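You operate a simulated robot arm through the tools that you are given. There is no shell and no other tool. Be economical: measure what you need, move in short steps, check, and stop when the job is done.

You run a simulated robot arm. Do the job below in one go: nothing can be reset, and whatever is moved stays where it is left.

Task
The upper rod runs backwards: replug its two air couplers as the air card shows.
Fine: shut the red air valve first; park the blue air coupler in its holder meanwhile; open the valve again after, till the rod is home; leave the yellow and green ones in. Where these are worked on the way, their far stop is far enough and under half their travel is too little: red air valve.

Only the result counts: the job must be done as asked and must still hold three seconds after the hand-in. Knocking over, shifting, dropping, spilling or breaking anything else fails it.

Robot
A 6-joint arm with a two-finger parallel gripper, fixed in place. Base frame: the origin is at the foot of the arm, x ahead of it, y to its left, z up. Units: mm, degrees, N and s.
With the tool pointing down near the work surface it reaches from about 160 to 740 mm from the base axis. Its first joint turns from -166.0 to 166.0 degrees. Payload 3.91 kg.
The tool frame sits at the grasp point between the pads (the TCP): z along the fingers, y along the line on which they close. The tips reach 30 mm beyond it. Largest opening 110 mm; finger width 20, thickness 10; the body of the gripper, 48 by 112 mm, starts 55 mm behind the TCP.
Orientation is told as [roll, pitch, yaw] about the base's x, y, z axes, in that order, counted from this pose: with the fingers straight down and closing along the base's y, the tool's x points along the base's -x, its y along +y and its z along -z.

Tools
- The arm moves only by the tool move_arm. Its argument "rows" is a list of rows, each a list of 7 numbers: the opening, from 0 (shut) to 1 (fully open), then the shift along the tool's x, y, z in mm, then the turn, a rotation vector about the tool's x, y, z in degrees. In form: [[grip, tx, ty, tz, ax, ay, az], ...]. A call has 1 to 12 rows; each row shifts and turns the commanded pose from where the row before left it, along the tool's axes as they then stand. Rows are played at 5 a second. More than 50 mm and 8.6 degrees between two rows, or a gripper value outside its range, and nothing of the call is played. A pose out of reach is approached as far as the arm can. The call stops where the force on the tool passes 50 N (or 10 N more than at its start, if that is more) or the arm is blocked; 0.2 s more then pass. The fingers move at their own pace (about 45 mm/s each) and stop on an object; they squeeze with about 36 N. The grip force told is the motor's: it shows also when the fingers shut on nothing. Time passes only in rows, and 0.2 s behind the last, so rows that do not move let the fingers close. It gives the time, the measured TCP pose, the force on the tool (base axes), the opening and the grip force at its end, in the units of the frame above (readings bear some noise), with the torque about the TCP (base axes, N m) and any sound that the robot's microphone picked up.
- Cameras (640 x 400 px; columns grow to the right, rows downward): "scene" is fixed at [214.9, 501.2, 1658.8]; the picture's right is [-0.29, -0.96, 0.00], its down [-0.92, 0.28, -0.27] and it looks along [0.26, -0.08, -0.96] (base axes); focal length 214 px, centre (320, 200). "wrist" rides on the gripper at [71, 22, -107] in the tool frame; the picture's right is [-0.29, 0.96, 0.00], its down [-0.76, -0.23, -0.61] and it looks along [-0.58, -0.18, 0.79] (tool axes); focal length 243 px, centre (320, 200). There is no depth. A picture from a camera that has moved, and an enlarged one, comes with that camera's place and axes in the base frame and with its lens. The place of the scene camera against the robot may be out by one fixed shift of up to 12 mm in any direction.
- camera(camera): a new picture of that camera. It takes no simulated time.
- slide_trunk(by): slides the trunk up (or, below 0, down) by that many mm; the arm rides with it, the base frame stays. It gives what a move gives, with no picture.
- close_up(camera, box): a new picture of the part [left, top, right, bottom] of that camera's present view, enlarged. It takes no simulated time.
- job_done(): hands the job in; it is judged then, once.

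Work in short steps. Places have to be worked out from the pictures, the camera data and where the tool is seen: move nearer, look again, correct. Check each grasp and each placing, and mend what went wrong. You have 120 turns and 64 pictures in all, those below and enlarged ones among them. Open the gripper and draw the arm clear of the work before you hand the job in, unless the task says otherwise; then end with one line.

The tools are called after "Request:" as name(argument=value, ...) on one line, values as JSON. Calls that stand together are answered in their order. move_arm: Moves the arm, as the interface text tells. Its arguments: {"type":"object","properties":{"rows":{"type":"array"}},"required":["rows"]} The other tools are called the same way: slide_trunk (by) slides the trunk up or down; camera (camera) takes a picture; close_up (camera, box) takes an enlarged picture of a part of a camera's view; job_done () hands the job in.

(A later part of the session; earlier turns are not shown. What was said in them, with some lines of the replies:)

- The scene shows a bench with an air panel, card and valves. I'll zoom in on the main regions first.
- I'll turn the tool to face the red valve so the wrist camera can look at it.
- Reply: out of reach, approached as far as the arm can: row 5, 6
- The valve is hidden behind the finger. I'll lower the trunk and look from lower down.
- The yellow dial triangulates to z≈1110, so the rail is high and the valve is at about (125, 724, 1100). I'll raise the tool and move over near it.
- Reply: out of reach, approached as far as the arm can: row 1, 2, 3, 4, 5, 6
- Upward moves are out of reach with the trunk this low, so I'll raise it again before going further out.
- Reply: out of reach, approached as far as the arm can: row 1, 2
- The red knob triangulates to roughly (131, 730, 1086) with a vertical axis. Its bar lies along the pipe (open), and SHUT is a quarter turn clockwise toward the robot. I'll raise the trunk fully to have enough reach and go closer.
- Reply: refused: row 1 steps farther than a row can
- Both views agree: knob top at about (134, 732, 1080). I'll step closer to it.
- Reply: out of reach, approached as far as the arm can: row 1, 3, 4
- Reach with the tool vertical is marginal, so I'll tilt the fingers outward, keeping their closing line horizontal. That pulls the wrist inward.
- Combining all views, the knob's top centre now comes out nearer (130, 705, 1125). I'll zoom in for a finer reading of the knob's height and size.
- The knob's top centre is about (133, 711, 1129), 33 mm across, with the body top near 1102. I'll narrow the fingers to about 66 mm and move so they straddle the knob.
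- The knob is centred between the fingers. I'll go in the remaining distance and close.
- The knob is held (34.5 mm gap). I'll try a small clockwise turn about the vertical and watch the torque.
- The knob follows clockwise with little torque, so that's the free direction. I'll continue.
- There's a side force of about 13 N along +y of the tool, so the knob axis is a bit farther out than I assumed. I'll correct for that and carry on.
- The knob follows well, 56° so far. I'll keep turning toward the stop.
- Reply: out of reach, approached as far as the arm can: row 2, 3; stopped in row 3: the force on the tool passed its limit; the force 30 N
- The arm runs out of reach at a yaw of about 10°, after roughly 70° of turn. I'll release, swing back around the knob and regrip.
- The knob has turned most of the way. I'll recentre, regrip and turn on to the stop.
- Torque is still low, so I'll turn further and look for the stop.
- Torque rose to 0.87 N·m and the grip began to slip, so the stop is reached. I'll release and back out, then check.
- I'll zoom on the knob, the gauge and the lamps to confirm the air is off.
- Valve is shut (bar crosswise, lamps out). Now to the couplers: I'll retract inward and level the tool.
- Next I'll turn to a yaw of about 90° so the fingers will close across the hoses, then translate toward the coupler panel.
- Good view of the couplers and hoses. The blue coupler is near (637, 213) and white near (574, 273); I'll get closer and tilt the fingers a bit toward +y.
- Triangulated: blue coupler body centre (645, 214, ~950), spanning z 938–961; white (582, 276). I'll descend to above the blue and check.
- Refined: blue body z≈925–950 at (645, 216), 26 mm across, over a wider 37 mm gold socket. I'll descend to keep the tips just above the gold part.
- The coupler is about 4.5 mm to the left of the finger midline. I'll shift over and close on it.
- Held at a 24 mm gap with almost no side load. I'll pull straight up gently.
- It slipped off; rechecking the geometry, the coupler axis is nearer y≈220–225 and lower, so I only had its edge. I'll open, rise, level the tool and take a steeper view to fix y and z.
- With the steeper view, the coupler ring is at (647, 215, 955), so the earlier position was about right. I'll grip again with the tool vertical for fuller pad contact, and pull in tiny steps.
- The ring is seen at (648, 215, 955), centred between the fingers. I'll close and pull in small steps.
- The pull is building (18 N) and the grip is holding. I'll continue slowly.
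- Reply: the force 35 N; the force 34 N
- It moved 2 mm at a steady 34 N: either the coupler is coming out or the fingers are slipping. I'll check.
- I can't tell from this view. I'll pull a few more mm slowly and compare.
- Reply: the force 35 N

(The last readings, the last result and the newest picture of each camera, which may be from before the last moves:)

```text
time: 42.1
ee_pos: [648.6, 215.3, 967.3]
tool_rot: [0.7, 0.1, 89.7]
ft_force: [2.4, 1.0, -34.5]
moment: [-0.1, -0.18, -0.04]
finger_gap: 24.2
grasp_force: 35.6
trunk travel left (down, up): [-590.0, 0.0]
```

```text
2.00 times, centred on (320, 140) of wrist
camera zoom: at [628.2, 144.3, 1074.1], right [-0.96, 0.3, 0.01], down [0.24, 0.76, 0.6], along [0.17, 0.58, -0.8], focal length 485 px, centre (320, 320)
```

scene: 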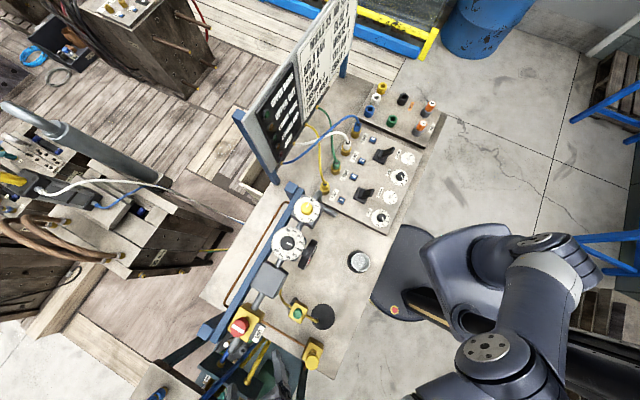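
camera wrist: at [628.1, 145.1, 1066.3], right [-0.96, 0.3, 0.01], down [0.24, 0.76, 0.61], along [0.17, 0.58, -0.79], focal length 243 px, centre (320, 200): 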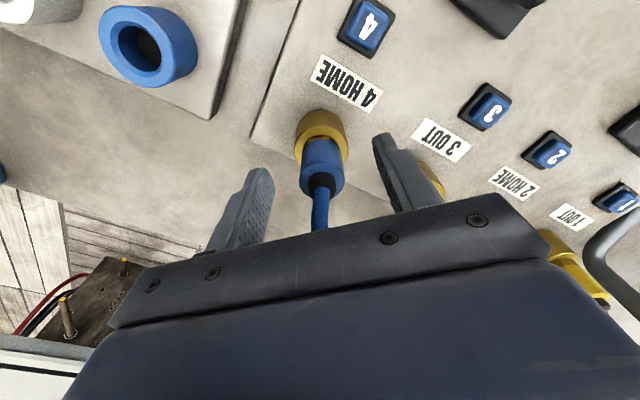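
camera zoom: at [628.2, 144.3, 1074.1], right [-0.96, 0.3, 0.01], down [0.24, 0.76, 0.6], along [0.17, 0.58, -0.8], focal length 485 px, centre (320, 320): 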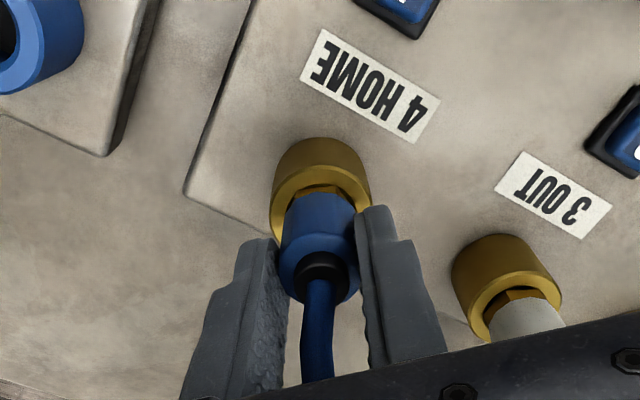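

The fingers are slipping up the coupler: 34 N is the friction limit and it doesn't release. I'll regrip lower and test whether it turns (twist lock).

Request:
move_arm(rows=[[0.4, 0, 0, 0, 0, 0, 0], [0.4, 0, 0, 7, 0, 0, 0], [0, 0, 0, 0, 0, 0, 0], [0, 0, 0, 0, 0, 0, 0], [0, 0, 0, 0, 0, 0, 0], [0, 0, 0, 0, 0, 8, 0], [0, 0, 0, 0, 0, 0, 0]])

```text
time: 43.7
ee_pos: [647.7, 216.8, 964.7]
tool_rot: [0.2, 7.9, 89.9]
ft_force: [8.1, 18.8, 4.6]
moment: [1.32, -0.59, 0.01]
finger_gap: 24.4
grasp_force: 35.8
trunk travel left (down, up): [-590.0, 0.0]
```

I put that turn on the wrong axis, so I'll undo it and twist about the tool's z instead.

Request:
move_arm(rows=[[0, 0, 0, 0, 0, -8, 0], [0, 0, 0, 0, 0, 0, 8], [0, 0, 0, 0, 0, 0, 8], [0, 0, 0, 0, 0, 0, 0]])

Request:
move_arm(rows=[[0, 0, 0, 0, 0, 0, -8], [0, 0, 0, 0, 0, 0, -8], [0, 0, 0, 0, 0, 0, -8], [0, 0, 0, 0, 0, 0, -8], [0, 0, 0, 0, 0, 0, 0]])

```text
time: 44.7
ee_pos: [646.7, 212.7, 964.7]
tool_rot: [0.5, 0.1, 73.7]
ft_force: [2.9, -18.9, 6.1]
moment: [-1.32, -0.15, -0.03]
finger_gap: 24.4
grasp_force: 35.6
trunk travel left (down, up): [-590.0, 0.0]
```

```text
time: 45.9
ee_pos: [648.5, 214.7, 963.7]
tool_rot: [0.4, -0.2, 105.9]
ft_force: [11.9, -15.1, -1.9]
moment: [-1.1, -0.88, -0.04]
finger_gap: 24.1
grasp_force: 36.5
trunk travel left (down, up): [-590.0, 0.0]
```

It swivels freely, so there's no twist lock. Each port has a numbered blue button beside it, which is probably the release or vent. I'll let go, rise, and look at button 4.

Request:
move_arm(rows=[[0.5, 0, 0, 0, 0, 0, 0], [0.5, 0, 0, 0, 0, 0, 0], [0.5, 0, 0, -35, 0, 0, 8], [0.5, 0, 0, -35, 0, 0, 8], [0, 30, 21, -20, 0, 0, 0], [0, 29, 21, 0, 0, 0, 0], [0, 0, 0, 0, 0, 0, 0], [0, 0, 0, 0, 0, 0, 0]])

Request:
camera(camera="wrist")

```text
time: 47.7
ee_pos: [606.2, 158.0, 1054.6]
tool_rot: [0.4, -0.1, 89.6]
ft_force: [0.0, 0.1, 0.0]
moment: [0.01, 0.0, 0.01]
finger_gap: 0.0
grasp_force: 32.3
trunk travel left (down, up): [-590.0, 0.0]
```

```text
26 pictures are left
camera wrist: at [585.8, 86.3, 1161.3], right [-0.96, 0.3, 0.01], down [0.24, 0.76, 0.61], along [0.17, 0.58, -0.79], focal length 243 px, centre (320, 200)
```

wrist: 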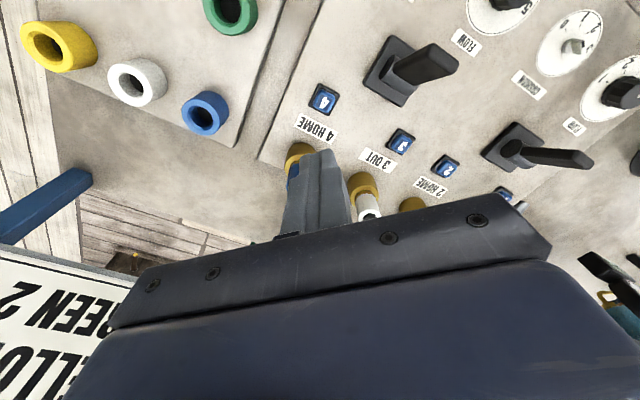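

Button 4 is near (601, 154). I'll go down over it with closed fingers, slowing near the surface.

Request:
move_arm(rows=[[0, 4, 5, 30, 0, 0, 0], [0, 0, 0, 35, 0, 0, 0], [0, 0, 0, 25, 0, 0, 0], [0, 0, 0, 0, 0, 0, 0]])

Request:
close_up(camera="wrist", box=[220, 40, 420, 240])

```text
time: 48.7
ee_pos: [599.6, 153.7, 963.7]
tool_rot: [0.4, -0.1, 89.7]
ft_force: [0.6, -0.1, -0.4]
moment: [-0.02, -0.01, 0.05]
finger_gap: 0.1
grasp_force: 36.5
trunk travel left (down, up): [-590.0, 0.0]
```

```text
2.00 times, centred on (320, 140) of wrist
camera zoom: at [577.4, 82.5, 1070.0], right [-0.96, 0.3, 0.01], down [0.24, 0.76, 0.61], along [0.17, 0.58, -0.79], focal length 485 px, centre (320, 320)
```

zoom: 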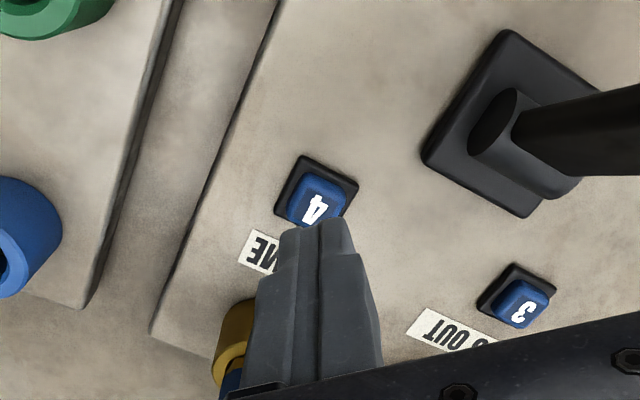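

Button top is at about (599, 153, 901), right under the fingertips. I'll descend and press.

Request:
move_arm(rows=[[0, 0.5, 0.5, 25, 0, 0, 0], [0, 0, 0, 4, 0, 0, 0], [0, 0, 0, 2, 0, 0, 0], [0, 0, 0, 2, 0, 0, 0]])

```text
time: 49.7
ee_pos: [597.5, 153.9, 931.1]
tool_rot: [0.5, -0.1, 89.7]
ft_force: [0.8, -1.0, 0.2]
moment: [-0.02, -0.01, -0.04]
finger_gap: 0.0
grasp_force: 36.0
trunk travel left (down, up): [-590.0, 0.0]
```

Request:
move_arm(rows=[[0, 0, 0, 2, 0, 0, 0], [0, 0, 0, 2, 0, 0, 0], [0, 0, 0, 2, 0, 0, 0]])

Request:
close_up(camera="wrist", box=[220, 40, 420, 240])

```text
time: 50.5
ee_pos: [599.8, 152.3, 926.8]
tool_rot: [0.3, -0.1, 89.7]
ft_force: [-0.1, -0.4, -0.4]
moment: [0.03, 0.01, 0.02]
finger_gap: 0.0
grasp_force: 36.5
trunk travel left (down, up): [-590.0, 0.0]
```

```text
2.00 times, centred on (320, 140) of wrist
camera zoom: at [578.2, 81.1, 1032.1], right [-0.96, 0.3, 0.01], down [0.24, 0.76, 0.61], along [0.17, 0.58, -0.79], focal length 485 px, centre (320, 320)
```

zoom: 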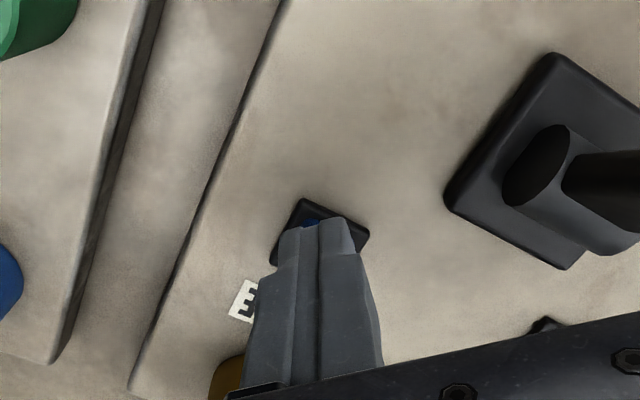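

The tip is right over the button with no contact yet. I'll continue down until there's force.

Request:
move_arm(rows=[[0, 0, 0, 2, 0, 0, 0], [0, 0, 0, 2, 0, 0, 0], [0, 0, 0, 2, 0, 0, 0], [0, 0, 0, 2, 0, 0, 0]])

```text
time: 51.5
ee_pos: [600.1, 152.1, 919.5]
tool_rot: [0.3, 0.0, 89.6]
ft_force: [-0.7, -1.6, 11.4]
moment: [-0.15, 0.01, 0.04]
finger_gap: 0.1
grasp_force: 36.1
trunk travel left (down, up): [-590.0, 0.0]
heard: click
```

A click was heard. I'll go back to the blue coupler and pull again.

Request:
move_arm(rows=[[0, 0, 0, -30, 0, 0, 0], [0, 0, 0, -45, 0, 0, 0], [0.5, 0, 0, -30, 0, 0, 0], [0.5, -31, -24, 0, 0, 0, 0], [0.5, -31, -24, 0, 0, 0, 0], [0.5, 0, 0, 40, 0, 0, 0], [0.5, 0, 0, 23, 0, 0, 0], [0.5, 0, 0, 0, 0, 0, 0]])

Request:
close_up(camera="wrist", box=[220, 40, 420, 240])

```text
time: 53.3
ee_pos: [647.3, 213.0, 960.7]
tool_rot: [0.4, -0.1, 89.8]
ft_force: [0.6, 0.3, -0.2]
moment: [-0.02, 0.01, 0.01]
finger_gap: 54.8
grasp_force: 0.1
trunk travel left (down, up): [-590.0, 0.0]
```

```text
2.00 times, centred on (320, 140) of wrist
camera zoom: at [626.7, 141.5, 1067.5], right [-0.96, 0.3, 0.01], down [0.24, 0.76, 0.61], along [0.17, 0.58, -0.79], focal length 485 px, centre (320, 320)
```

zoom: 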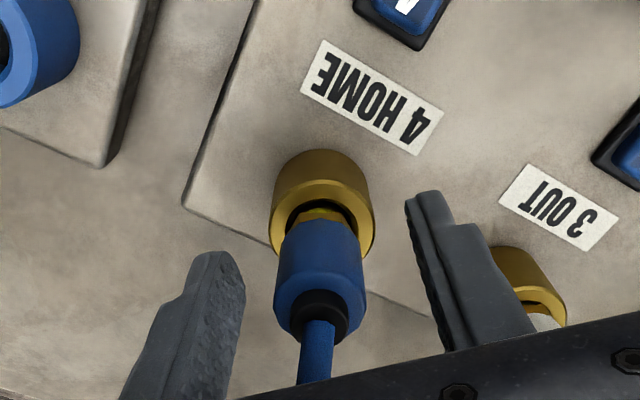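

The coupler has popped up, so the button is the release. I'll grip and lift.

Request:
move_arm(rows=[[0, 0, 0, 0, 0, 0, 0], [0, 0, 0, 0, 0, 0, 0], [0, 0, 0, 0, 0, 0, 0], [0, 0, 0, 0, 0, 0, 0], [0, 0, 0, -3, 0, 0, 0], [0, 0, 0, -7, 0, 0, 0], [0, 0, 0, -15, 0, 0, 0], [0, 0, 0, -25, 0, 0, 0]])

Request:
camera(camera="wrist")

```text
time: 55.1
ee_pos: [648.2, 212.7, 1009.8]
tool_rot: [0.3, 0.0, 89.7]
ft_force: [0.0, 0.3, -0.1]
moment: [0.01, -0.01, 0.01]
finger_gap: 24.5
grasp_force: 36.0
trunk travel left (down, up): [-590.0, 0.0]
```

```text
22 pictures are left
camera wrist: at [627.1, 142.4, 1116.4], right [-0.96, 0.3, 0.01], down [0.24, 0.76, 0.61], along [0.17, 0.58, -0.79], focal length 243 px, centre (320, 200)
```

wrist: 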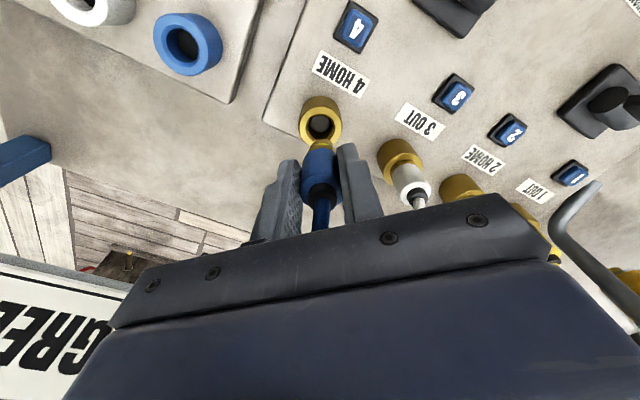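

Blue is out. The blue holder's opening triangulates consistently to about (726, 129, 900). I'll carry it over at height and check the alignment.

Request:
move_arm(rows=[[0, 0, 0, -15, 0, 0, 0], [0, 21, -20, 0, 0, 0, 0], [0, 21, -20, 0, 0, 0, 0], [0, 21, -20, 0, 0, 0, 0], [0, 21, -19, 0, 0, 0, 0], [0, 0, 0, 0, 0, 0, 0]])

Request:
camera(camera="wrist")

```text
time: 56.5
ee_pos: [727.0, 128.9, 1021.4]
tool_rot: [0.5, -0.1, 89.7]
ft_force: [0.3, 0.4, -0.8]
moment: [0.03, 0.01, 0.02]
finger_gap: 24.7
grasp_force: 36.1
trunk travel left (down, up): [-590.0, 0.0]
```

```text
21 pictures are left
camera wrist: at [706.2, 57.9, 1129.0], right [-0.96, 0.3, 0.01], down [0.24, 0.76, 0.61], along [0.17, 0.58, -0.79], focal length 243 px, centre (320, 200)
```

wrist: 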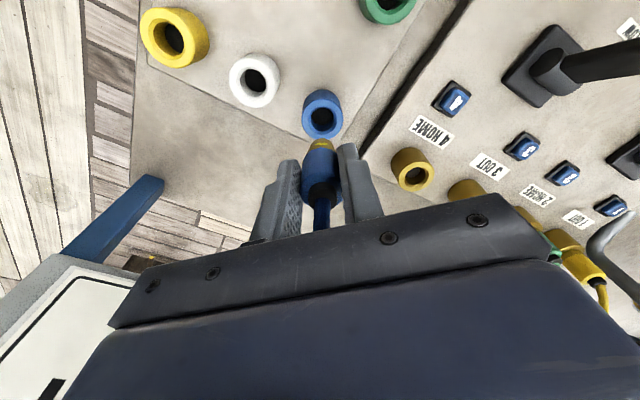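

The holder opening sits in the same picture place as the socket did under the coupler, so it's aligned within about 1 mm. I'll lower carefully.

Request:
move_arm(rows=[[0, -0.8, 0, 25, 0, 0, 0], [0, 0, 0, 20, 0, 0, 0], [0, 0, 0, 8, 0, 0, 0], [0, 0, 0, 4, 0, 0, 0]])

Request:
close_up(camera="wrist", box=[220, 40, 420, 240])

```text
time: 57.5
ee_pos: [725.8, 128.2, 970.8]
tool_rot: [0.0, -0.1, 89.6]
ft_force: [-8.7, -10.1, 26.2]
moment: [-0.28, 0.37, 0.02]
finger_gap: 24.6
grasp_force: 36.2
trunk travel left (down, up): [-590.0, 0.0]
```

```text
2.00 times, centred on (320, 140) of wrist
camera zoom: at [704.3, 56.5, 1077.7], right [-0.95, 0.3, 0.0], down [0.24, 0.76, 0.61], along [0.18, 0.58, -0.79], focal length 485 px, centre (320, 320)
```

zoom: 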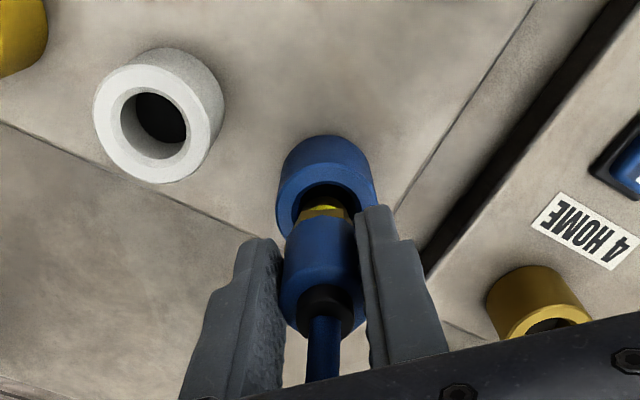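

The stem touches the rim on the far (+x, +y) side. I'll back up slightly, shift toward −y/−x, and retry.

Request:
move_arm(rows=[[0, 0, 0, -6, 0, 0, 0], [0, 4, 2, 0, 0, 0, 0], [0, 0, 0, 3, 0, 0, 0], [0, 0, 0, 3, 0, 0, 0], [0, 0, 0, 3, 0, 0, 0]])

Request:
close_up(camera="wrist", box=[220, 40, 420, 240])

```text
time: 58.7
ee_pos: [723.8, 125.4, 962.8]
tool_rot: [0.4, -0.1, 89.6]
ft_force: [0.0, -0.6, -0.3]
moment: [0.0, -0.03, 0.02]
finger_gap: 24.7
grasp_force: 36.1
trunk travel left (down, up): [-590.0, 0.0]
```

```text
2.00 times, centred on (320, 140) of wrist
camera zoom: at [703.2, 54.7, 1069.0], right [-0.96, 0.3, 0.01], down [0.24, 0.76, 0.61], along [0.17, 0.58, -0.79], focal length 485 px, centre (320, 320)
```

zoom: 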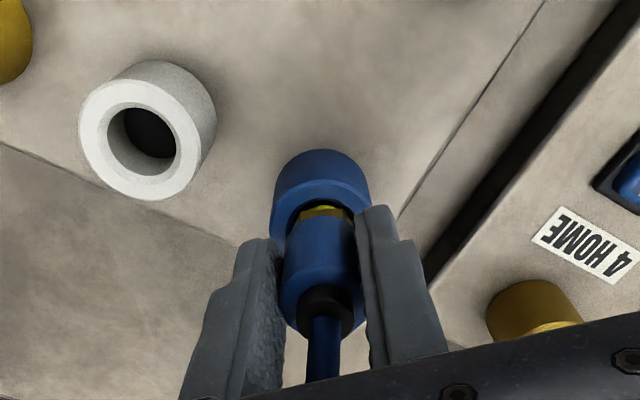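

It's in the hole with zero force. I'll continue down until it seats.

Request:
move_arm(rows=[[0, 0, 0, 4, 0, 0, 0], [0, 0, 0, 4, 0, 0, 0], [0, 0, 0, 3, 0, 0, 0], [0, 0, 0, 3, 0, 0, 0]])

```text
time: 59.7
ee_pos: [724.4, 126.6, 954.6]
tool_rot: [-0.2, -0.2, 89.6]
ft_force: [-2.1, -1.8, 29.7]
moment: [0.04, 0.13, 0.01]
finger_gap: 24.3
grasp_force: 36.2
trunk travel left (down, up): [-590.0, 0.0]
```

It's seated (30 N upward). I'll release, rise and check.

Request:
move_arm(rows=[[0, 0, 0, -2, 0, 0, 0], [0.5, 0, 0, -1, 0, 0, 0], [0.5, 0, 0, 0, 0, 0, 0], [0.5, 0, 0, -30, 0, 0, 0], [0.5, 0, 0, -45, 0, 0, 0]])

Request:
camera(camera="wrist")

```text
time: 60.9
ee_pos: [723.9, 126.0, 1026.2]
tool_rot: [0.4, -0.1, 89.7]
ft_force: [0.0, -0.2, -0.6]
moment: [-0.04, -0.01, -0.02]
finger_gap: 55.0
grasp_force: 0.1
trunk travel left (down, up): [-590.0, 0.0]
```

```text
18 pictures are left
camera wrist: at [703.3, 55.2, 1133.4], right [-0.96, 0.3, 0.01], down [0.24, 0.76, 0.61], along [0.17, 0.58, -0.79], focal length 243 px, centre (320, 200)
```

wrist: 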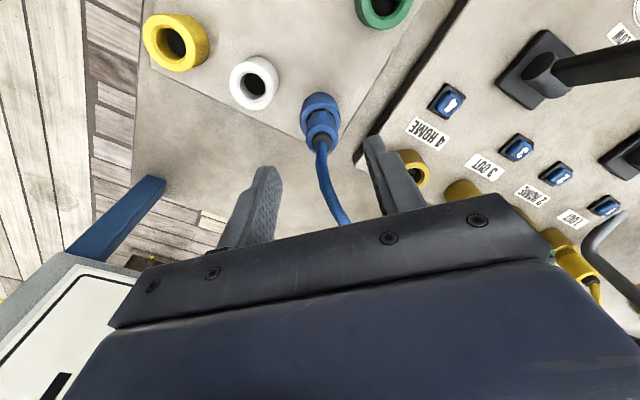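

Blue is parked. Next is button 3, at about (528, 227); I'll travel there raised with the fingers closed and verify.

Request:
move_arm(rows=[[0.5, 0, 0, -30, 0, 0, 0], [0, -20, 39, 0, 0, 0, 0], [0, -20, 39, 0, 0, 0, 0], [0, -20, 39, 0, 0, 0, 0], [0, -20, 39, 0, 0, 0, 0], [0, -21, 39, 0, 0, 0, 0], [0, 0, 0, 40, 0, 0, 0], [0, 0, 0, 40, 0, 0, 0], [0, 0, 0, 0, 0, 0, 0]])

Request:
close_up(camera="wrist", box=[220, 40, 420, 240])

```text
time: 62.9
ee_pos: [528.2, 226.3, 978.7]
tool_rot: [0.5, -0.1, 89.7]
ft_force: [-0.5, -0.1, -0.5]
moment: [0.0, 0.0, 0.01]
finger_gap: 0.0
grasp_force: 35.9
trunk travel left (down, up): [-590.0, 0.0]
```

```text
2.00 times, centred on (320, 140) of wrist
camera zoom: at [507.9, 156.6, 1085.7], right [-0.96, 0.3, 0.01], down [0.24, 0.76, 0.61], along [0.17, 0.58, -0.79], focal length 485 px, centre (320, 320)
```

zoom: 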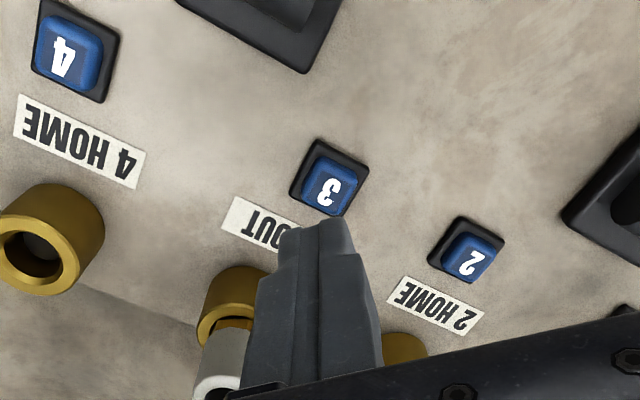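

Button 3 needs a shift of about −4 mm in x. I'll correct and press down slowly until the click.

Request:
move_arm(rows=[[0, -0.8, 4.3, 20, 0, 0, 0], [0, 0, 0, 25, 0, 0, 0], [0, 0, 0, 5, 0, 0, 0], [0, 0, 0, 2, 0, 0, 0], [0, 0, 0, 2, 0, 0, 0], [0, 0, 0, 2, 0, 0, 0], [0, 0, 0, 2, 0, 0, 0], [0, 0, 0, 1.5, 0, 0, 0]])

```text
time: 64.7
ee_pos: [525.5, 228.3, 918.9]
tool_rot: [0.3, -0.1, 89.6]
ft_force: [1.3, -0.2, 5.0]
moment: [-0.01, -0.05, 0.0]
finger_gap: 0.0
grasp_force: 36.0
trunk travel left (down, up): [-590.0, 0.0]
heard: click
```

Click heard. I'll lift, open, and go toward the white coupler from the −y side, then look.

Request:
move_arm(rows=[[0, 0, 0, -45, 0, 0, 0], [0, 0, 0, -45, 0, 0, 0], [0.5, 0, -25, 0, 0, 0, 0], [0.5, 0, -25, 0, 0, 0, 0], [0.5, -40, 0, 0, 0, 0, 0], [0.5, 0, 0, 0, 0, 0, 0]])

Request:
close_up(camera="wrist", box=[220, 40, 420, 240])

```text
time: 66.1
ee_pos: [574.6, 267.3, 1006.0]
tool_rot: [0.4, -0.1, 89.7]
ft_force: [0.0, 0.8, -0.6]
moment: [-0.02, -0.02, 0.0]
finger_gap: 55.0
grasp_force: 0.0
trunk travel left (down, up): [-590.0, 0.0]
```

```text
2.00 times, centred on (320, 140) of wrist
camera zoom: at [554.0, 196.3, 1112.6], right [-0.96, 0.3, 0.01], down [0.24, 0.76, 0.61], along [0.17, 0.58, -0.79], focal length 485 px, centre (320, 320)
```

zoom: 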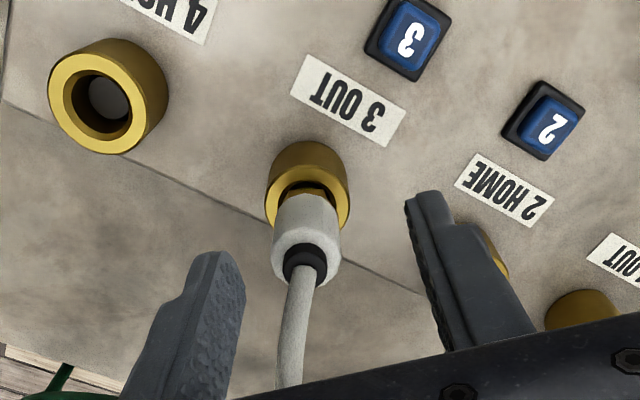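

White has popped up; its axis is at about (583, 278). I'll descend around it at the same height as for blue and grip.

Request:
move_arm(rows=[[0.5, -10.5, -8.7, 0, 0, 0, 0], [0.5, 0, 0, 25, 0, 0, 0], [0.5, 0, 0, 20, 0, 0, 0], [0.5, 0, 0, 0, 0, 0, 0]])

Request:
close_up(camera="wrist", box=[220, 40, 420, 240])

```text
time: 67.1
ee_pos: [584.3, 280.2, 963.4]
tool_rot: [0.4, -0.1, 89.6]
ft_force: [0.1, 0.4, 0.2]
moment: [-0.01, -0.03, -0.04]
finger_gap: 55.0
grasp_force: 0.1
trunk travel left (down, up): [-590.0, 0.0]
```

```text
2.00 times, centred on (320, 140) of wrist
camera zoom: at [562.2, 208.5, 1069.8], right [-0.96, 0.3, 0.01], down [0.24, 0.76, 0.61], along [0.17, 0.58, -0.79], focal length 485 px, centre (320, 320)
```

zoom: 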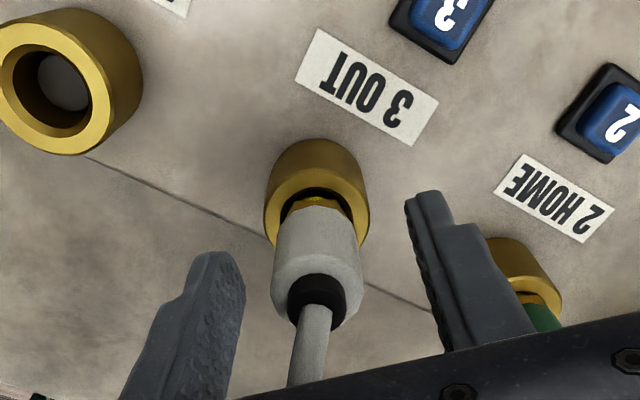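

It matches the blue picture to within about 2 mm. I'll make a small correction, close and lift.

Request:
move_arm(rows=[[0.5, 1.5, -0.5, 2, 0, 0, 0], [0, 0, 0, 0, 0, 0, 0], [0, 0, 0, 0, 0, 0, 0], [0, 0, 0, 0, 0, 0, 0], [0, 0, 0, 0, 0, 0, 0], [0, 0, 0, -3, 0, 0, 0], [0, 0, 0, -7, 0, 0, 0], [0, 0, 0, -15, 0, 0, 0], [0, 0, 0, -35, 0, 0, 0]])

```text
time: 69.1
ee_pos: [584.7, 279.0, 1022.6]
tool_rot: [0.4, -0.1, 89.7]
ft_force: [0.1, -1.7, -1.8]
moment: [0.0, 0.0, 0.03]
finger_gap: 24.7
grasp_force: 35.7
trunk travel left (down, up): [-590.0, 0.0]
```

White is held. I'll carry it over socket 4.

Request:
move_arm(rows=[[0, 22, -21, 0, 0, 0, 0], [0, 22, -21, 0, 0, 0, 0], [0, 22, -21.5, 0, 0, 0, 0], [0, 0, 0, 20, 0, 0, 0], [0, 0, 0, 0, 0, 0, 0]])

Request:
close_up(camera="wrist", box=[220, 40, 420, 240])

```text
time: 70.3
ee_pos: [649.3, 211.0, 1002.6]
tool_rot: [0.4, -0.1, 89.8]
ft_force: [-0.5, 0.0, -0.4]
moment: [-0.04, -0.02, -0.02]
finger_gap: 24.6
grasp_force: 35.5
trunk travel left (down, up): [-590.0, 0.0]
```

```text
2.00 times, centred on (320, 140) of wrist
camera zoom: at [627.2, 140.1, 1108.6], right [-0.96, 0.3, 0.01], down [0.24, 0.76, 0.61], along [0.17, 0.58, -0.79], focal length 485 px, centre (320, 320)
```

zoom: 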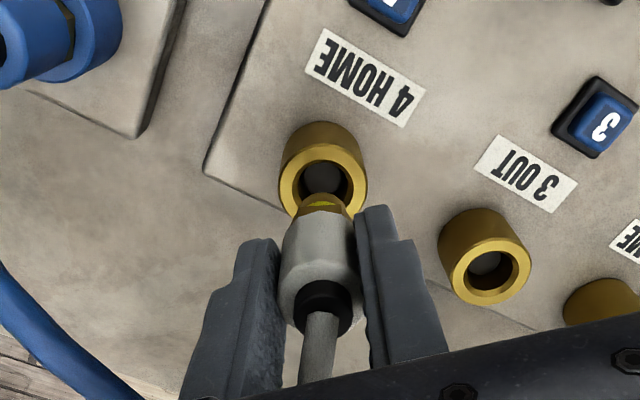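

Socket 4 looks about 2 mm further in +y than the stem. I'll shift and descend gently.

Request:
move_arm(rows=[[0, -2, 0, 15, 0, 0, 0], [0, 0, 0, 10, 0, 0, 0], [0, 0, 0, 3, 0, 0, 0], [0, 0, 0, 3, 0, 0, 0]])

Request:
close_up(camera="wrist", box=[220, 40, 420, 240])

```text
time: 71.3
ee_pos: [649.0, 213.1, 971.0]
tool_rot: [0.4, -0.2, 89.7]
ft_force: [-0.4, -0.3, 0.1]
moment: [-0.04, 0.02, -0.01]
finger_gap: 24.5
grasp_force: 36.1
trunk travel left (down, up): [-590.0, 0.0]
```

```text
2.00 times, centred on (320, 140) of wrist
camera zoom: at [627.2, 142.1, 1077.3], right [-0.96, 0.3, 0.01], down [0.24, 0.76, 0.61], along [0.17, 0.58, -0.79], focal length 485 px, centre (320, 320)
```

zoom: 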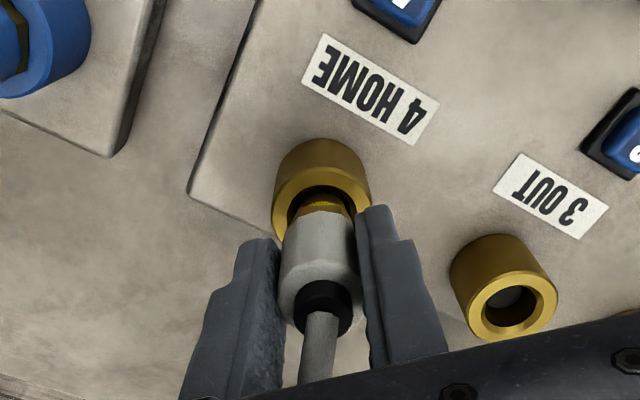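

Entering without force. I'll continue and push to latch.

Request:
move_arm(rows=[[0, 0, 0, 4, 0, 0, 0], [0, 0, 0, 4, 0, 0, 0], [0, 0, 0, 3, 0, 0, 0], [0, 0, 0, 3, 0, 0, 0]])

```text
time: 72.3
ee_pos: [648.3, 213.5, 955.5]
tool_rot: [0.3, -0.1, 89.7]
ft_force: [1.0, -1.4, -2.0]
moment: [0.0, -0.06, 0.04]
finger_gap: 25.0
grasp_force: 36.2
trunk travel left (down, up): [-590.0, 0.0]
```

Request:
move_arm(rows=[[0, 0, 0, 3, 0, 0, 0], [0, 0, 0, 2, 0, 0, 0], [0, 0, 0, 2, 0, 0, 0], [0, 0, 0, 2, 0, 0, 0]])

```text
time: 73.3
ee_pos: [647.5, 213.7, 950.3]
tool_rot: [-0.1, -0.3, 89.7]
ft_force: [0.6, 0.9, 35.0]
moment: [0.09, -0.05, -0.01]
finger_gap: 24.7
grasp_force: 36.1
trunk travel left (down, up): [-590.0, 0.0]
```

35 N upward, and no click heard yet. I'll look at the seating.

Request:
close_up(camera="wrist", box=[220, 40, 420, 240])

Request:
move_arm(rows=[[0, 0, 0, 1, 0, 0, 0], [0, 0, 0, 1, 0, 0, 0]])

```text
2.00 times, centred on (320, 140) of wrist
camera zoom: at [626.2, 142.3, 1057.1], right [-0.96, 0.3, 0.0], down [0.23, 0.76, 0.61], along [0.18, 0.58, -0.79], focal length 485 px, centre (320, 320)
```

zoom: 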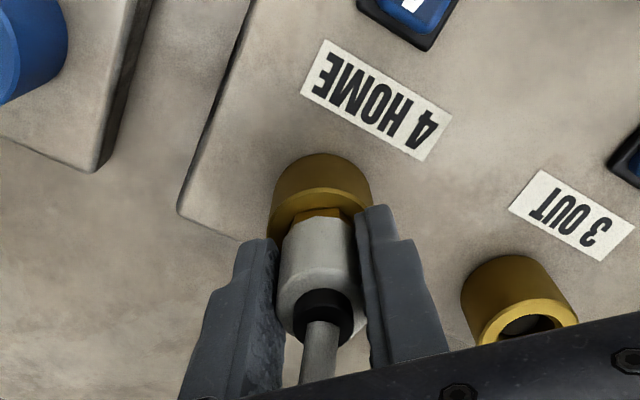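

```text
time: 73.9
ee_pos: [648.4, 214.4, 950.0]
tool_rot: [0.0, -0.2, 89.7]
ft_force: [2.3, 0.1, 35.2]
moment: [0.11, -0.15, -0.03]
finger_gap: 24.6
grasp_force: 35.4
trunk travel left (down, up): [-590.0, 0.0]
```

The hex is mostly hidden, so it may be at the stop. I'll test the latch with a gentle upward pull.

Request:
move_arm(rows=[[0, 0, 0, -3, 0, 0, 0], [0, 0, 0, -3, 0, 0, 0], [0, 0, 0, -2, 0, 0, 0], [0, 0, 0, -2, 0, 0, 0]])

```text
time: 74.9
ee_pos: [648.6, 213.9, 948.2]
tool_rot: [0.9, 0.1, 89.7]
ft_force: [8.0, 5.2, -25.5]
moment: [0.22, -0.49, -0.03]
finger_gap: 24.5
grasp_force: 35.4
trunk travel left (down, up): [-590.0, 0.0]
```

It resists a 25 N pull, so white is latched in socket 4. I'll relax, release, and go back for blue.

Request:
move_arm(rows=[[0, 0, 0, 3, 0, 0, 0], [0.5, 0, 0, 0, 0, 0, 0], [0.5, 0, 0, 0, 0, 0, 0], [0.5, 0, 0, -40, 0, 0, 0], [0.5, 0, 0, -35, 0, 0, 0], [0.5, 22, -19, 0, 0, 0, 0], [0.5, 22, -19, 0, 0, 0, 0], [0.5, 22, -19, 0, 0, 0, 0], [0.5, 22, -19, 0, 0, 0, 0]])

Request:
camera(camera="wrist")

```text
time: 76.9
ee_pos: [723.5, 124.4, 1026.6]
tool_rot: [0.4, -0.1, 89.7]
ft_force: [-0.5, -0.6, 0.4]
moment: [0.0, -0.01, -0.03]
finger_gap: 55.1
grasp_force: 0.0
trunk travel left (down, up): [-590.0, 0.0]
```

```text
11 pictures are left
camera wrist: at [703.1, 53.3, 1132.8], right [-0.96, 0.3, 0.01], down [0.24, 0.76, 0.61], along [0.17, 0.58, -0.79], focal length 243 px, centre (320, 200)
```

wrist: 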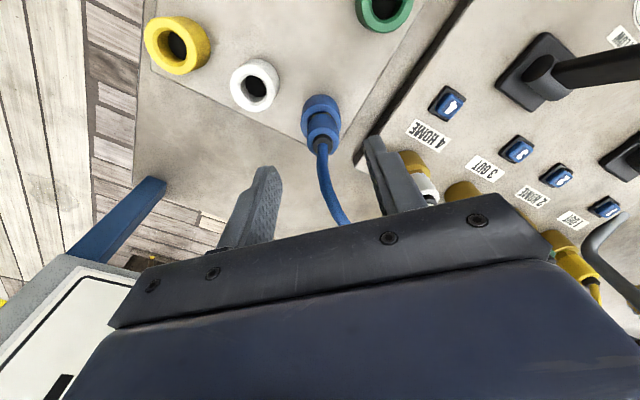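

Blue stands in its holder. I'll descend to the same pose I released it at, grip and lift.

Request:
move_arm(rows=[[0.5, -1.7, -0.7, 40, 0, 0, 0], [0.5, 0, 0, 28, 0, 0, 0], [0, 0, 0, 0, 0, 0, 0], [0, 0, 0, 0, 0, 0, 0], [0, 0, 0, 0, 0, 0, 0], [0, 0, 0, 0, 0, 0, 0], [0, 0, 0, -3, 0, 0, 0], [0, 0, 0, -10, 0, 0, 0], [0, 0, 0, -20, 0, 0, 0], [0, 0, 0, -30, 0, 0, 0]])

```text
time: 79.1
ee_pos: [724.3, 128.9, 1022.9]
tool_rot: [0.4, -0.1, 89.7]
ft_force: [-0.7, 0.0, 0.0]
moment: [0.0, -0.01, 0.0]
finger_gap: 24.5
grasp_force: 35.4
trunk travel left (down, up): [-590.0, 0.0]
```

Held. A straight path passes over the white coupler, so I'll carry blue over it high up; that also lays the blue hose clear. Then I'll come down above socket 3.

Request:
move_arm(rows=[[0, 0, 0, -20, 0, 0, 0], [0, -20.5, 19, -16, 0, 0, 0], [0, -20.5, 19, -16, 0, 0, 0], [0, -20.5, 19, -16, 0, 0, 0], [0, -20.5, 19, -12, 0, 0, 0], [0, -22.5, 21, 0, 0, 0, 0], [0, -22.5, 21, 0, 0, 0, 0], [0, -22.5, 21, 0, 0, 0, 0]])

```text
time: 80.9
ee_pos: [586.2, 277.8, 1103.9]
tool_rot: [0.4, -0.1, 89.6]
ft_force: [0.4, -0.1, -0.9]
moment: [-0.03, 0.02, -0.05]
finger_gap: 24.4
grasp_force: 35.4
trunk travel left (down, up): [-590.0, 0.0]
```

Now I'll lower to just above socket 3 and check alignment.

Request:
move_arm(rows=[[0, 0, 1.5, 40, 0, 0, 0], [0, 0, 0, 40, 0, 0, 0], [0, 0, 0, 18, 0, 0, 0], [0, 0, 0, 0, 0, 0, 0]])

Request:
close_up(camera="wrist", box=[220, 40, 420, 240])

```text
time: 81.9
ee_pos: [586.0, 276.3, 1004.4]
tool_rot: [0.4, -0.1, 89.7]
ft_force: [0.2, 0.0, -0.4]
moment: [0.03, 0.0, 0.0]
finger_gap: 24.5
grasp_force: 35.6
trunk travel left (down, up): [-590.0, 0.0]
```

```text
2.00 times, centred on (320, 140) of wrist
camera zoom: at [564.8, 205.9, 1110.8], right [-0.96, 0.3, 0.01], down [0.24, 0.76, 0.61], along [0.17, 0.58, -0.79], focal length 485 px, centre (320, 320)
```

zoom: 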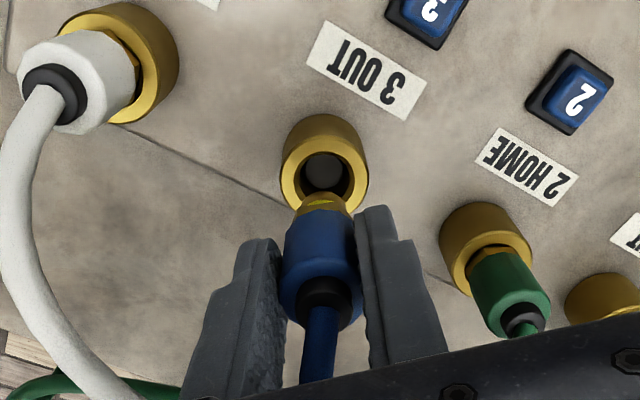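

The picture matches the white case before its successful insertion. I'll apply the same +2 mm shift and descend.

Request:
move_arm(rows=[[0, -1.8, 0.5, 15, 0, 0, 0], [0, 0, 0, 12, 0, 0, 0], [0, 0, 0, 4, 0, 0, 0], [0, 0, 0, 4, 0, 0, 0], [0, 0, 0, 4, 0, 0, 0]])

```text
time: 83.1
ee_pos: [585.0, 278.2, 966.9]
tool_rot: [0.3, -0.1, 89.7]
ft_force: [1.8, -2.1, 0.4]
moment: [-0.1, -0.07, -0.03]
finger_gap: 24.4
grasp_force: 36.5
trunk travel left (down, up): [-590.0, 0.0]
```

No force, so it's entering. I'll keep going down to the latch.

Request:
move_arm(rows=[[0, 0, 0, 4, 0, 0, 0], [0, 0, 0, 4, 0, 0, 0], [0, 0, 0, 3, 0, 0, 0], [0, 0, 0, 3, 0, 0, 0]])

Request:
move_arm(rows=[[0, 0, 0, 2, 0, 0, 0], [0, 0, 0, 2, 0, 0, 0], [0, 0, 0, 2, 0, 0, 0]])

```text
time: 84.1
ee_pos: [584.0, 278.1, 958.4]
tool_rot: [-0.2, -0.4, 89.7]
ft_force: [-1.3, -8.8, 45.6]
moment: [-0.34, 0.01, 0.01]
finger_gap: 24.0
grasp_force: 35.9
trunk travel left (down, up): [-590.0, 0.0]
```

```text
time: 84.6
ee_pos: [584.4, 277.9, 959.3]
tool_rot: [-0.3, -0.4, 89.7]
ft_force: [-10.8, -10.8, 23.3]
moment: [-0.59, 0.77, 0.04]
finger_gap: 24.2
grasp_force: 35.7
trunk travel left (down, up): [-590.0, 0.0]
stopped in row 2: the force on the tool passed its limit (the readings are from after the stop); the commanded pose is now the measured one
```

It's stopped at 45 N around z=958. I'll look at the seating.

Request:
close_up(camera="wrist", box=[220, 40, 420, 240])

```text
2.00 times, centred on (320, 140) of wrist
camera zoom: at [562.0, 206.9, 1064.7], right [-0.96, 0.29, 0.0], down [0.23, 0.75, 0.61], along [0.18, 0.59, -0.79], focal length 485 px, centre (320, 320)
```

zoom: 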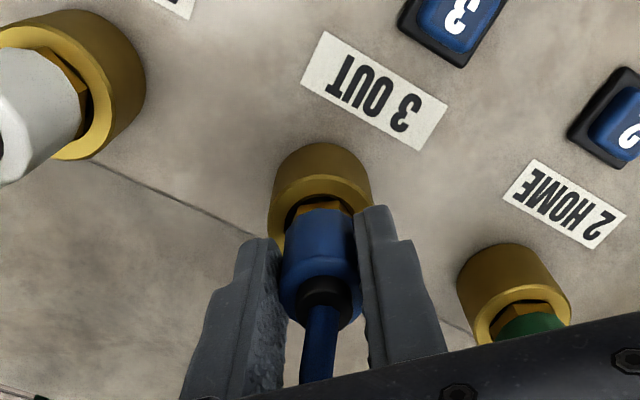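

About 2–3 mm are left, and the side forces say to shift toward −x/−y. I'll ease, shift 1.5 mm each way and push again.

Request:
move_arm(rows=[[0, 0, 0, -1, 0, 0, 0], [0, 1.5, 1.5, 0, 0, 0, 0], [0, 0, 0, 2, 0, 0, 0], [0, 0, 0, 2, 0, 0, 0], [0, 0, 0, 1.5, 0, 0, 0]])

```text
time: 85.6
ee_pos: [584.8, 278.6, 958.2]
tool_rot: [-0.5, -0.5, 89.7]
ft_force: [-15.0, -8.4, 23.5]
moment: [-0.44, 0.87, 0.06]
finger_gap: 24.3
grasp_force: 35.7
trunk travel left (down, up): [-590.0, 0.0]
stopped in row 5: the force on the tool passed its limit (the readings are from after the stop); the commanded pose is now the measured one
```

The lateral position is firmly held, so it may already be latched. I'll test with a pull.

Request:
move_arm(rows=[[0, 0, 0, -2, 0, 0, 0], [0, 0, 0, -2, 0, 0, 0], [0, 0, 0, -2, 0, 0, 0]])

```text
time: 86.4
ee_pos: [585.1, 278.8, 958.7]
tool_rot: [-0.2, -0.5, 89.7]
ft_force: [-15.2, -8.2, -5.8]
moment: [-0.57, 0.95, 0.05]
finger_gap: 24.3
grasp_force: 36.0
trunk travel left (down, up): [-590.0, 0.0]
```

Request:
move_arm(rows=[[0, -1, -1.5, -1, 0, 0, 0], [0, 0, 0, -1, 0, 0, 0], [0, 0, 0, -1, 0, 0, 0]])

```text
time: 87.2
ee_pos: [586.2, 279.3, 960.2]
tool_rot: [0.2, -0.3, 89.6]
ft_force: [-18.1, -10.6, -32.0]
moment: [-0.61, 1.07, 0.06]
finger_gap: 24.9
grasp_force: 36.1
trunk travel left (down, up): [-590.0, 0.0]
```

It resists 32 N, so probably latched. I'll release, rise and compare the seating with white's.

Request:
move_arm(rows=[[0, 1, 1.5, 3, 0, 0, 0], [0.4, 0, 0, 0, 0, 0, 0], [0.4, 0, 0, 0, 0, 0, 0], [0.4, 0, 0, -25, 0, 0, 0], [0.5, 0, 0, -40, 0, 0, 0], [0.5, 20, -15, 0, 0, 0, 0]])

Request:
close_up(camera="wrist", box=[220, 40, 420, 240])

```text
time: 88.6
ee_pos: [601.6, 259.1, 1026.9]
tool_rot: [-0.4, -0.5, 89.6]
ft_force: [-0.2, -0.2, -0.6]
moment: [0.02, -0.02, 0.02]
finger_gap: 55.2
grasp_force: 0.0
trunk travel left (down, up): [-590.0, 0.0]
```

```text
2.00 times, centred on (320, 140) of wrist
camera zoom: at [579.0, 188.0, 1131.8], right [-0.96, 0.3, 0.0], down [0.23, 0.75, 0.62], along [0.19, 0.59, -0.79], focal length 485 px, centre (320, 320)
```

zoom: 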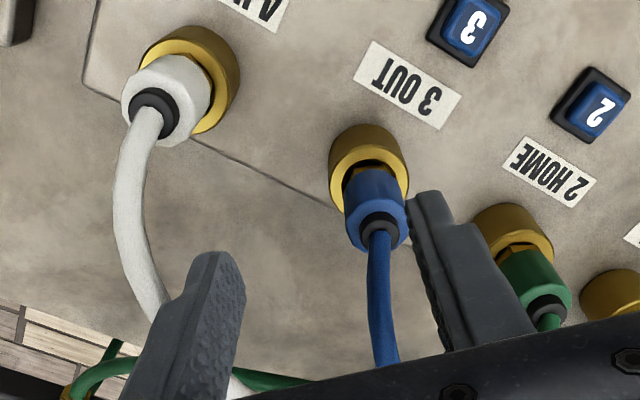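

Both couplers look seated like the green one. Next I'll go back to the valve along the earlier safe route.

Request:
move_arm(rows=[[0.6, 0, 30, -38, 0, 0, 0], [0.6, 0, 30, -38, 0, 0, 0], [0.6, 0, 30, -38, 0, 0, 0], [0.6, 0, 40, -12, 0, 0, 0], [0.6, 0, 40, -12, 0, 0, 0], [0.6, 0, 40, -12, 0, 0, 0], [0.6, -30, 38, 0, 0, 0, 0], [0.6, -30, 38, 0, 0, 0, 0], [0.6, -30, 38, 0, 0, 0, 0], [0.6, -30, 38, 0, 0, 0, 0], [0.6, -30, 38, 0, 0, 0, 0], [0.6, -30, 38, 0, 0, 0, 0]])

```text
time: 91.2
ee_pos: [160.3, 439.9, 1173.4]
tool_rot: [-0.4, -0.5, 89.6]
ft_force: [-0.1, 0.2, -0.3]
moment: [-0.04, 0.01, -0.01]
finger_gap: 66.0
grasp_force: 0.1
trunk travel left (down, up): [-590.0, 0.0]
```

I'll set yaw to about 40° and tilt to about −32° for a full counter-clockwise stroke, then approach the knob.

Request:
move_arm(rows=[[0.6, 0, 0, 0, 0, 0, 8.27], [0.6, 0, 0, 0, 0, 0, 8.27], [0.6, 0, 0, 0, 0, 0, 8.27], [0.6, 0, 0, 0, 0, 0, 8.27], [0.6, 0, 0, 0, 0, 0, 8.27], [0.6, 0, 0, 0, 0, 0, 8.27], [0.6, 0, 0, 0, 0, -7.8, 0], [0.6, 0, 0, 0, 0, -7.8, 0], [0.6, 0, 0, 0, 0, -7.8, 0], [0.6, 0, 0, 0, 0, -7.8, 0]])

Request:
move_arm(rows=[[0.6, -12.7, 37.8, 9.5, 0, 0, 0], [0.6, -12.7, 37.8, 9.5, 0, 0, 0], [0.6, -12.7, 37.8, 9.5, 0, 0, 0], [0.6, -12.7, 37.8, 9.5, 0, 0, 0], [0.6, -12.7, 37.8, 9.5, 0, 0, 0], [0.6, -12.7, 37.8, 9.5, 0, 0, 0]])

Request:
camera(camera="wrist")

```text
time: 93.4
ee_pos: [162.8, 441.3, 1174.5]
tool_rot: [0.2, -32.0, 40.0]
ft_force: [0.1, 0.4, -0.3]
moment: [0.02, 0.0, -0.03]
finger_gap: 66.1
grasp_force: 0.1
trunk travel left (down, up): [-590.0, 0.0]
```

```text
time: 94.8
ee_pos: [88.7, 674.6, 1165.7]
tool_rot: [0.2, -31.8, 40.0]
ft_force: [-0.2, 0.2, -0.6]
moment: [0.01, 0.01, 0.03]
finger_gap: 66.0
grasp_force: 0.0
trunk travel left (down, up): [-590.0, 0.0]
```

```text
7 pictures are left
camera wrist: at [-15.0, 616.0, 1218.7], right [-0.43, 0.89, 0.15], down [0.4, 0.03, 0.92], along [0.81, 0.45, -0.37], focal length 243 px, centre (320, 200)
```

wrist: 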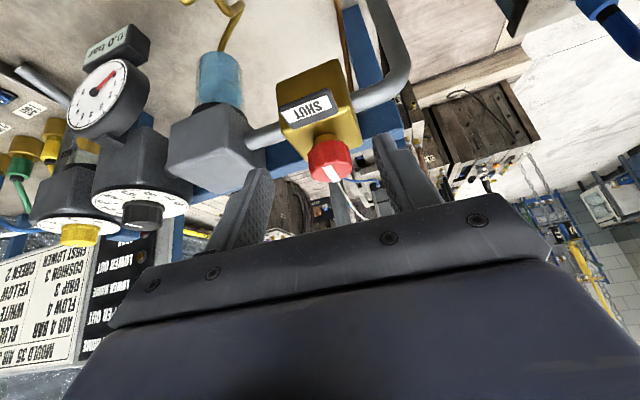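

The gauge reads 0.0 bar and the knob is at (130, 712) as before. I'll go in, grip, and start the counter-clockwise turn.

Request:
move_arm(rows=[[0.6, -11, 0.6, 24, 0, 0, 0], [0.6, -11, 0.6, 23.5, 0, 0, 0], [0.1, 0, 0, 0, 0, 0, 0], [0.1, 0, 0, 0, 0, 0, 0], [0.1, 0, 0, 0, 0, 0, 0], [0.1, 0, 0, 0, 0, 0, 0], [0.1, 0, -1.6, 0, -3.67, 0, -5.96], [0.1, 0, -1.6, 0, -3.67, 0, -5.96], [0.1, 0, -1.6, 0, -3.67, 0, -5.96]])

```text
time: 96.8
ee_pos: [125.7, 699.7, 1137.7]
tool_rot: [0.0, -31.8, 61.1]
ft_force: [0.3, -5.9, 0.8]
moment: [0.05, 0.09, -0.06]
finger_gap: 33.8
grasp_force: 44.9
trunk travel left (down, up): [-590.0, 0.0]
```

Turning with low force. I'll continue.

Request:
move_arm(rows=[[0.1, 0, -1.8, 0, -3.67, 0, -5.96], [0.1, 0, -1.6, 0, -3.67, 0, -5.96], [0.1, 0, -1.6, 0, -3.67, 0, -5.96], [0.1, 0, -1.6, 0, -3.67, 0, -5.96]])

Request:
move_arm(rows=[[0.1, 0, -1.6, 0, -3.67, 0, -5.96], [0.1, 0, -1.6, 0, -3.67, 0, -5.96], [0.1, 0, -1.6, 0, -3.67, 0, -5.96]])

```text
time: 97.8
ee_pos: [132.8, 697.6, 1138.1]
tool_rot: [-0.1, -31.8, 89.2]
ft_force: [4.4, -12.4, -4.2]
moment: [-0.3, 0.24, -0.08]
finger_gap: 34.1
grasp_force: 45.1
trunk travel left (down, up): [-590.0, 0.0]
```

```text
time: 98.6
ee_pos: [139.4, 697.6, 1137.9]
tool_rot: [-0.1, -31.8, 110.2]
ft_force: [12.0, -9.8, -5.7]
moment: [-1.3, -0.32, -0.12]
finger_gap: 34.1
grasp_force: 45.1
trunk travel left (down, up): [-590.0, 0.0]
```

70° done with a slight side load. I'll correct inward and turn to the stop.

Request:
move_arm(rows=[[0.1, 1.3, -2.4, -0.8, -3.67, 0, -5.96], [0.1, 0.5, -1.6, -0.3, -3.67, 0, -5.96], [0.1, 0.5, -1.6, -0.3, -3.67, 0, -5.96]])

Request:
close_up(camera="wrist", box=[250, 40, 410, 200])

```text
time: 99.4
ee_pos: [144.9, 700.8, 1137.5]
tool_rot: [-0.5, -31.8, 131.2]
ft_force: [14.4, 3.7, -5.5]
moment: [-0.02, -0.45, -1.15]
finger_gap: 34.0
grasp_force: 44.7
trunk travel left (down, up): [-590.0, 0.0]
```

```text
2.50 times, centred on (330, 120) of wrist
camera zoom: at [205.5, 598.5, 1190.4], right [-0.88, -0.44, 0.15], down [-0.04, 0.39, 0.92], along [-0.46, 0.81, -0.37], focal length 606 px, centre (295, 400)
```

zoom: 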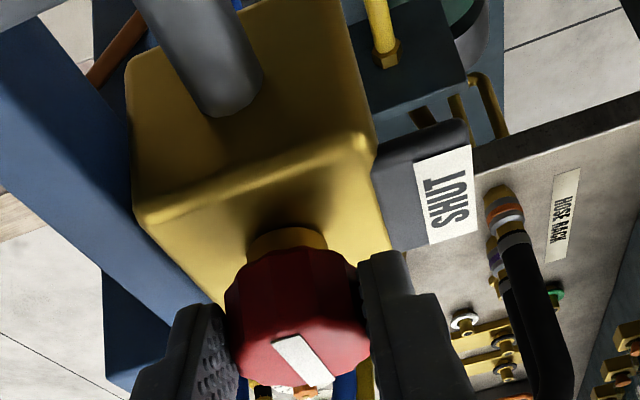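

Torque reached 1.15 N·m after about 90°, which is the open stop. I'll release, back out, and look at the lamps and valve.

Request:
move_arm(rows=[[0.5, 0, 0, 0, 0, 0, 0], [0.5, 0, 0, 0, 0, 0, 0], [0.5, 5, 0, -30, 0, 0, 0], [0.5, 5, 0, -40, 0, 0, 0], [0.5, 45, 0, 0, 0, 0, 0], [0.5, 45, 0, 0, 0, 0, 0], [0.5, 0, 0, 0, 0, 0, 0], [0.5, 0, 0, 0, 0, 0, 0], [0.5, 0, 0, 0, 0, 0, 0]])

Request:
close_up(camera="scene", box=[230, 60, 310, 180])

Request:
camera(camera="scene")

```text
time: 101.4
ee_pos: [223.1, 608.6, 1146.4]
tool_rot: [-0.3, -31.7, 131.2]
ft_force: [0.1, 0.2, -0.3]
moment: [0.0, 0.01, 0.0]
finger_gap: 55.2
grasp_force: 0.0
trunk travel left (down, up): [-590.0, 0.0]
```

```text
3.33 times, centred on (270, 120) of scene
camera zoom: at [214.9, 501.2, 1658.8], right [-0.29, -0.96, 0.0], down [-0.92, 0.28, -0.27], along [0.26, -0.08, -0.96], focal length 715 px, centre (487, 467)
```

zoom: 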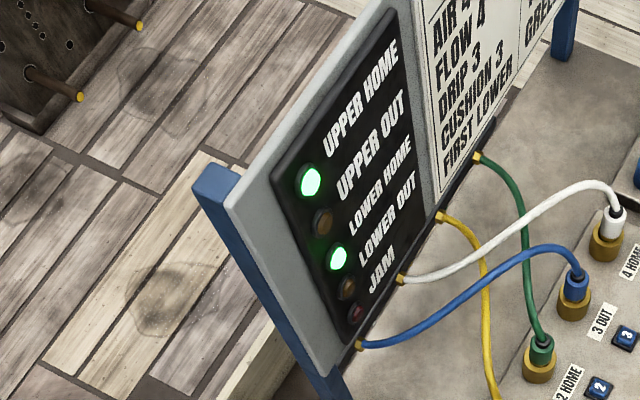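

```text
4 pictures are left
```

scene: 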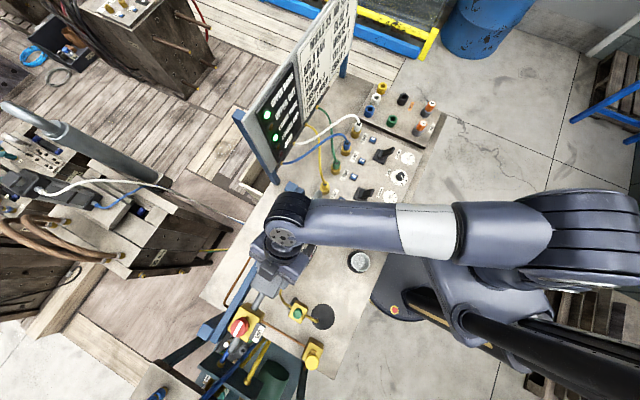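

UPPER HOME is lit green, the rod is home, and white sits in 4 with blue in 3. I'll draw the arm clear.

Request:
move_arm(rows=[[1, 14.9, 33.8, -21, 0, 0, 0], [1, 14.9, 33.8, -21, 0, 0, 0], [1, 14.9, 33.8, -21, 0, 0, 0], [1, 14.9, 33.8, -21, 0, 0, 0], [1, 0, 0, 0, 0, 0, 0]])

Request:
camera(camera="scene")

```text
time: 102.6
ee_pos: [182.7, 445.8, 1183.8]
tool_rot: [-0.3, -31.7, 131.3]
ft_force: [0.2, -0.6, -0.5]
moment: [0.03, -0.02, 0.0]
finger_gap: 109.9
grasp_force: 0.1
trunk travel left (down, up): [-590.0, 0.0]
```

```text
3 pictures are left
```

scene: 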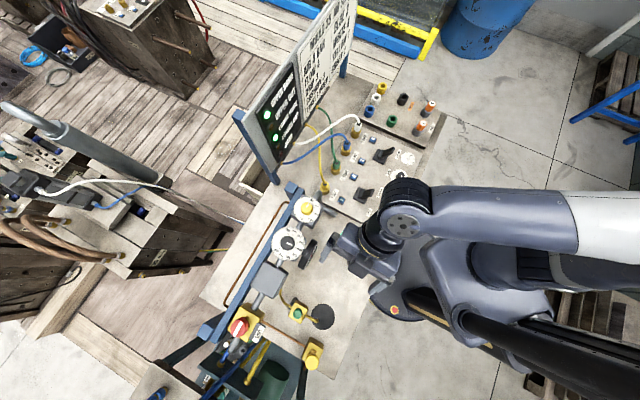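

The arm is clear, the lamps are steady (UPPER HOME and LOWER HOME), and nothing is disturbed. I'll hand in.

Request:
job_done()

```text
The job is handed in.
```

The two upper couplers are swapped as the air card shows: blue is now in 3 and white in 4. The red valve was shut first and is open again, the rod is home (UPPER HOME lit), and yellow and green were left in.
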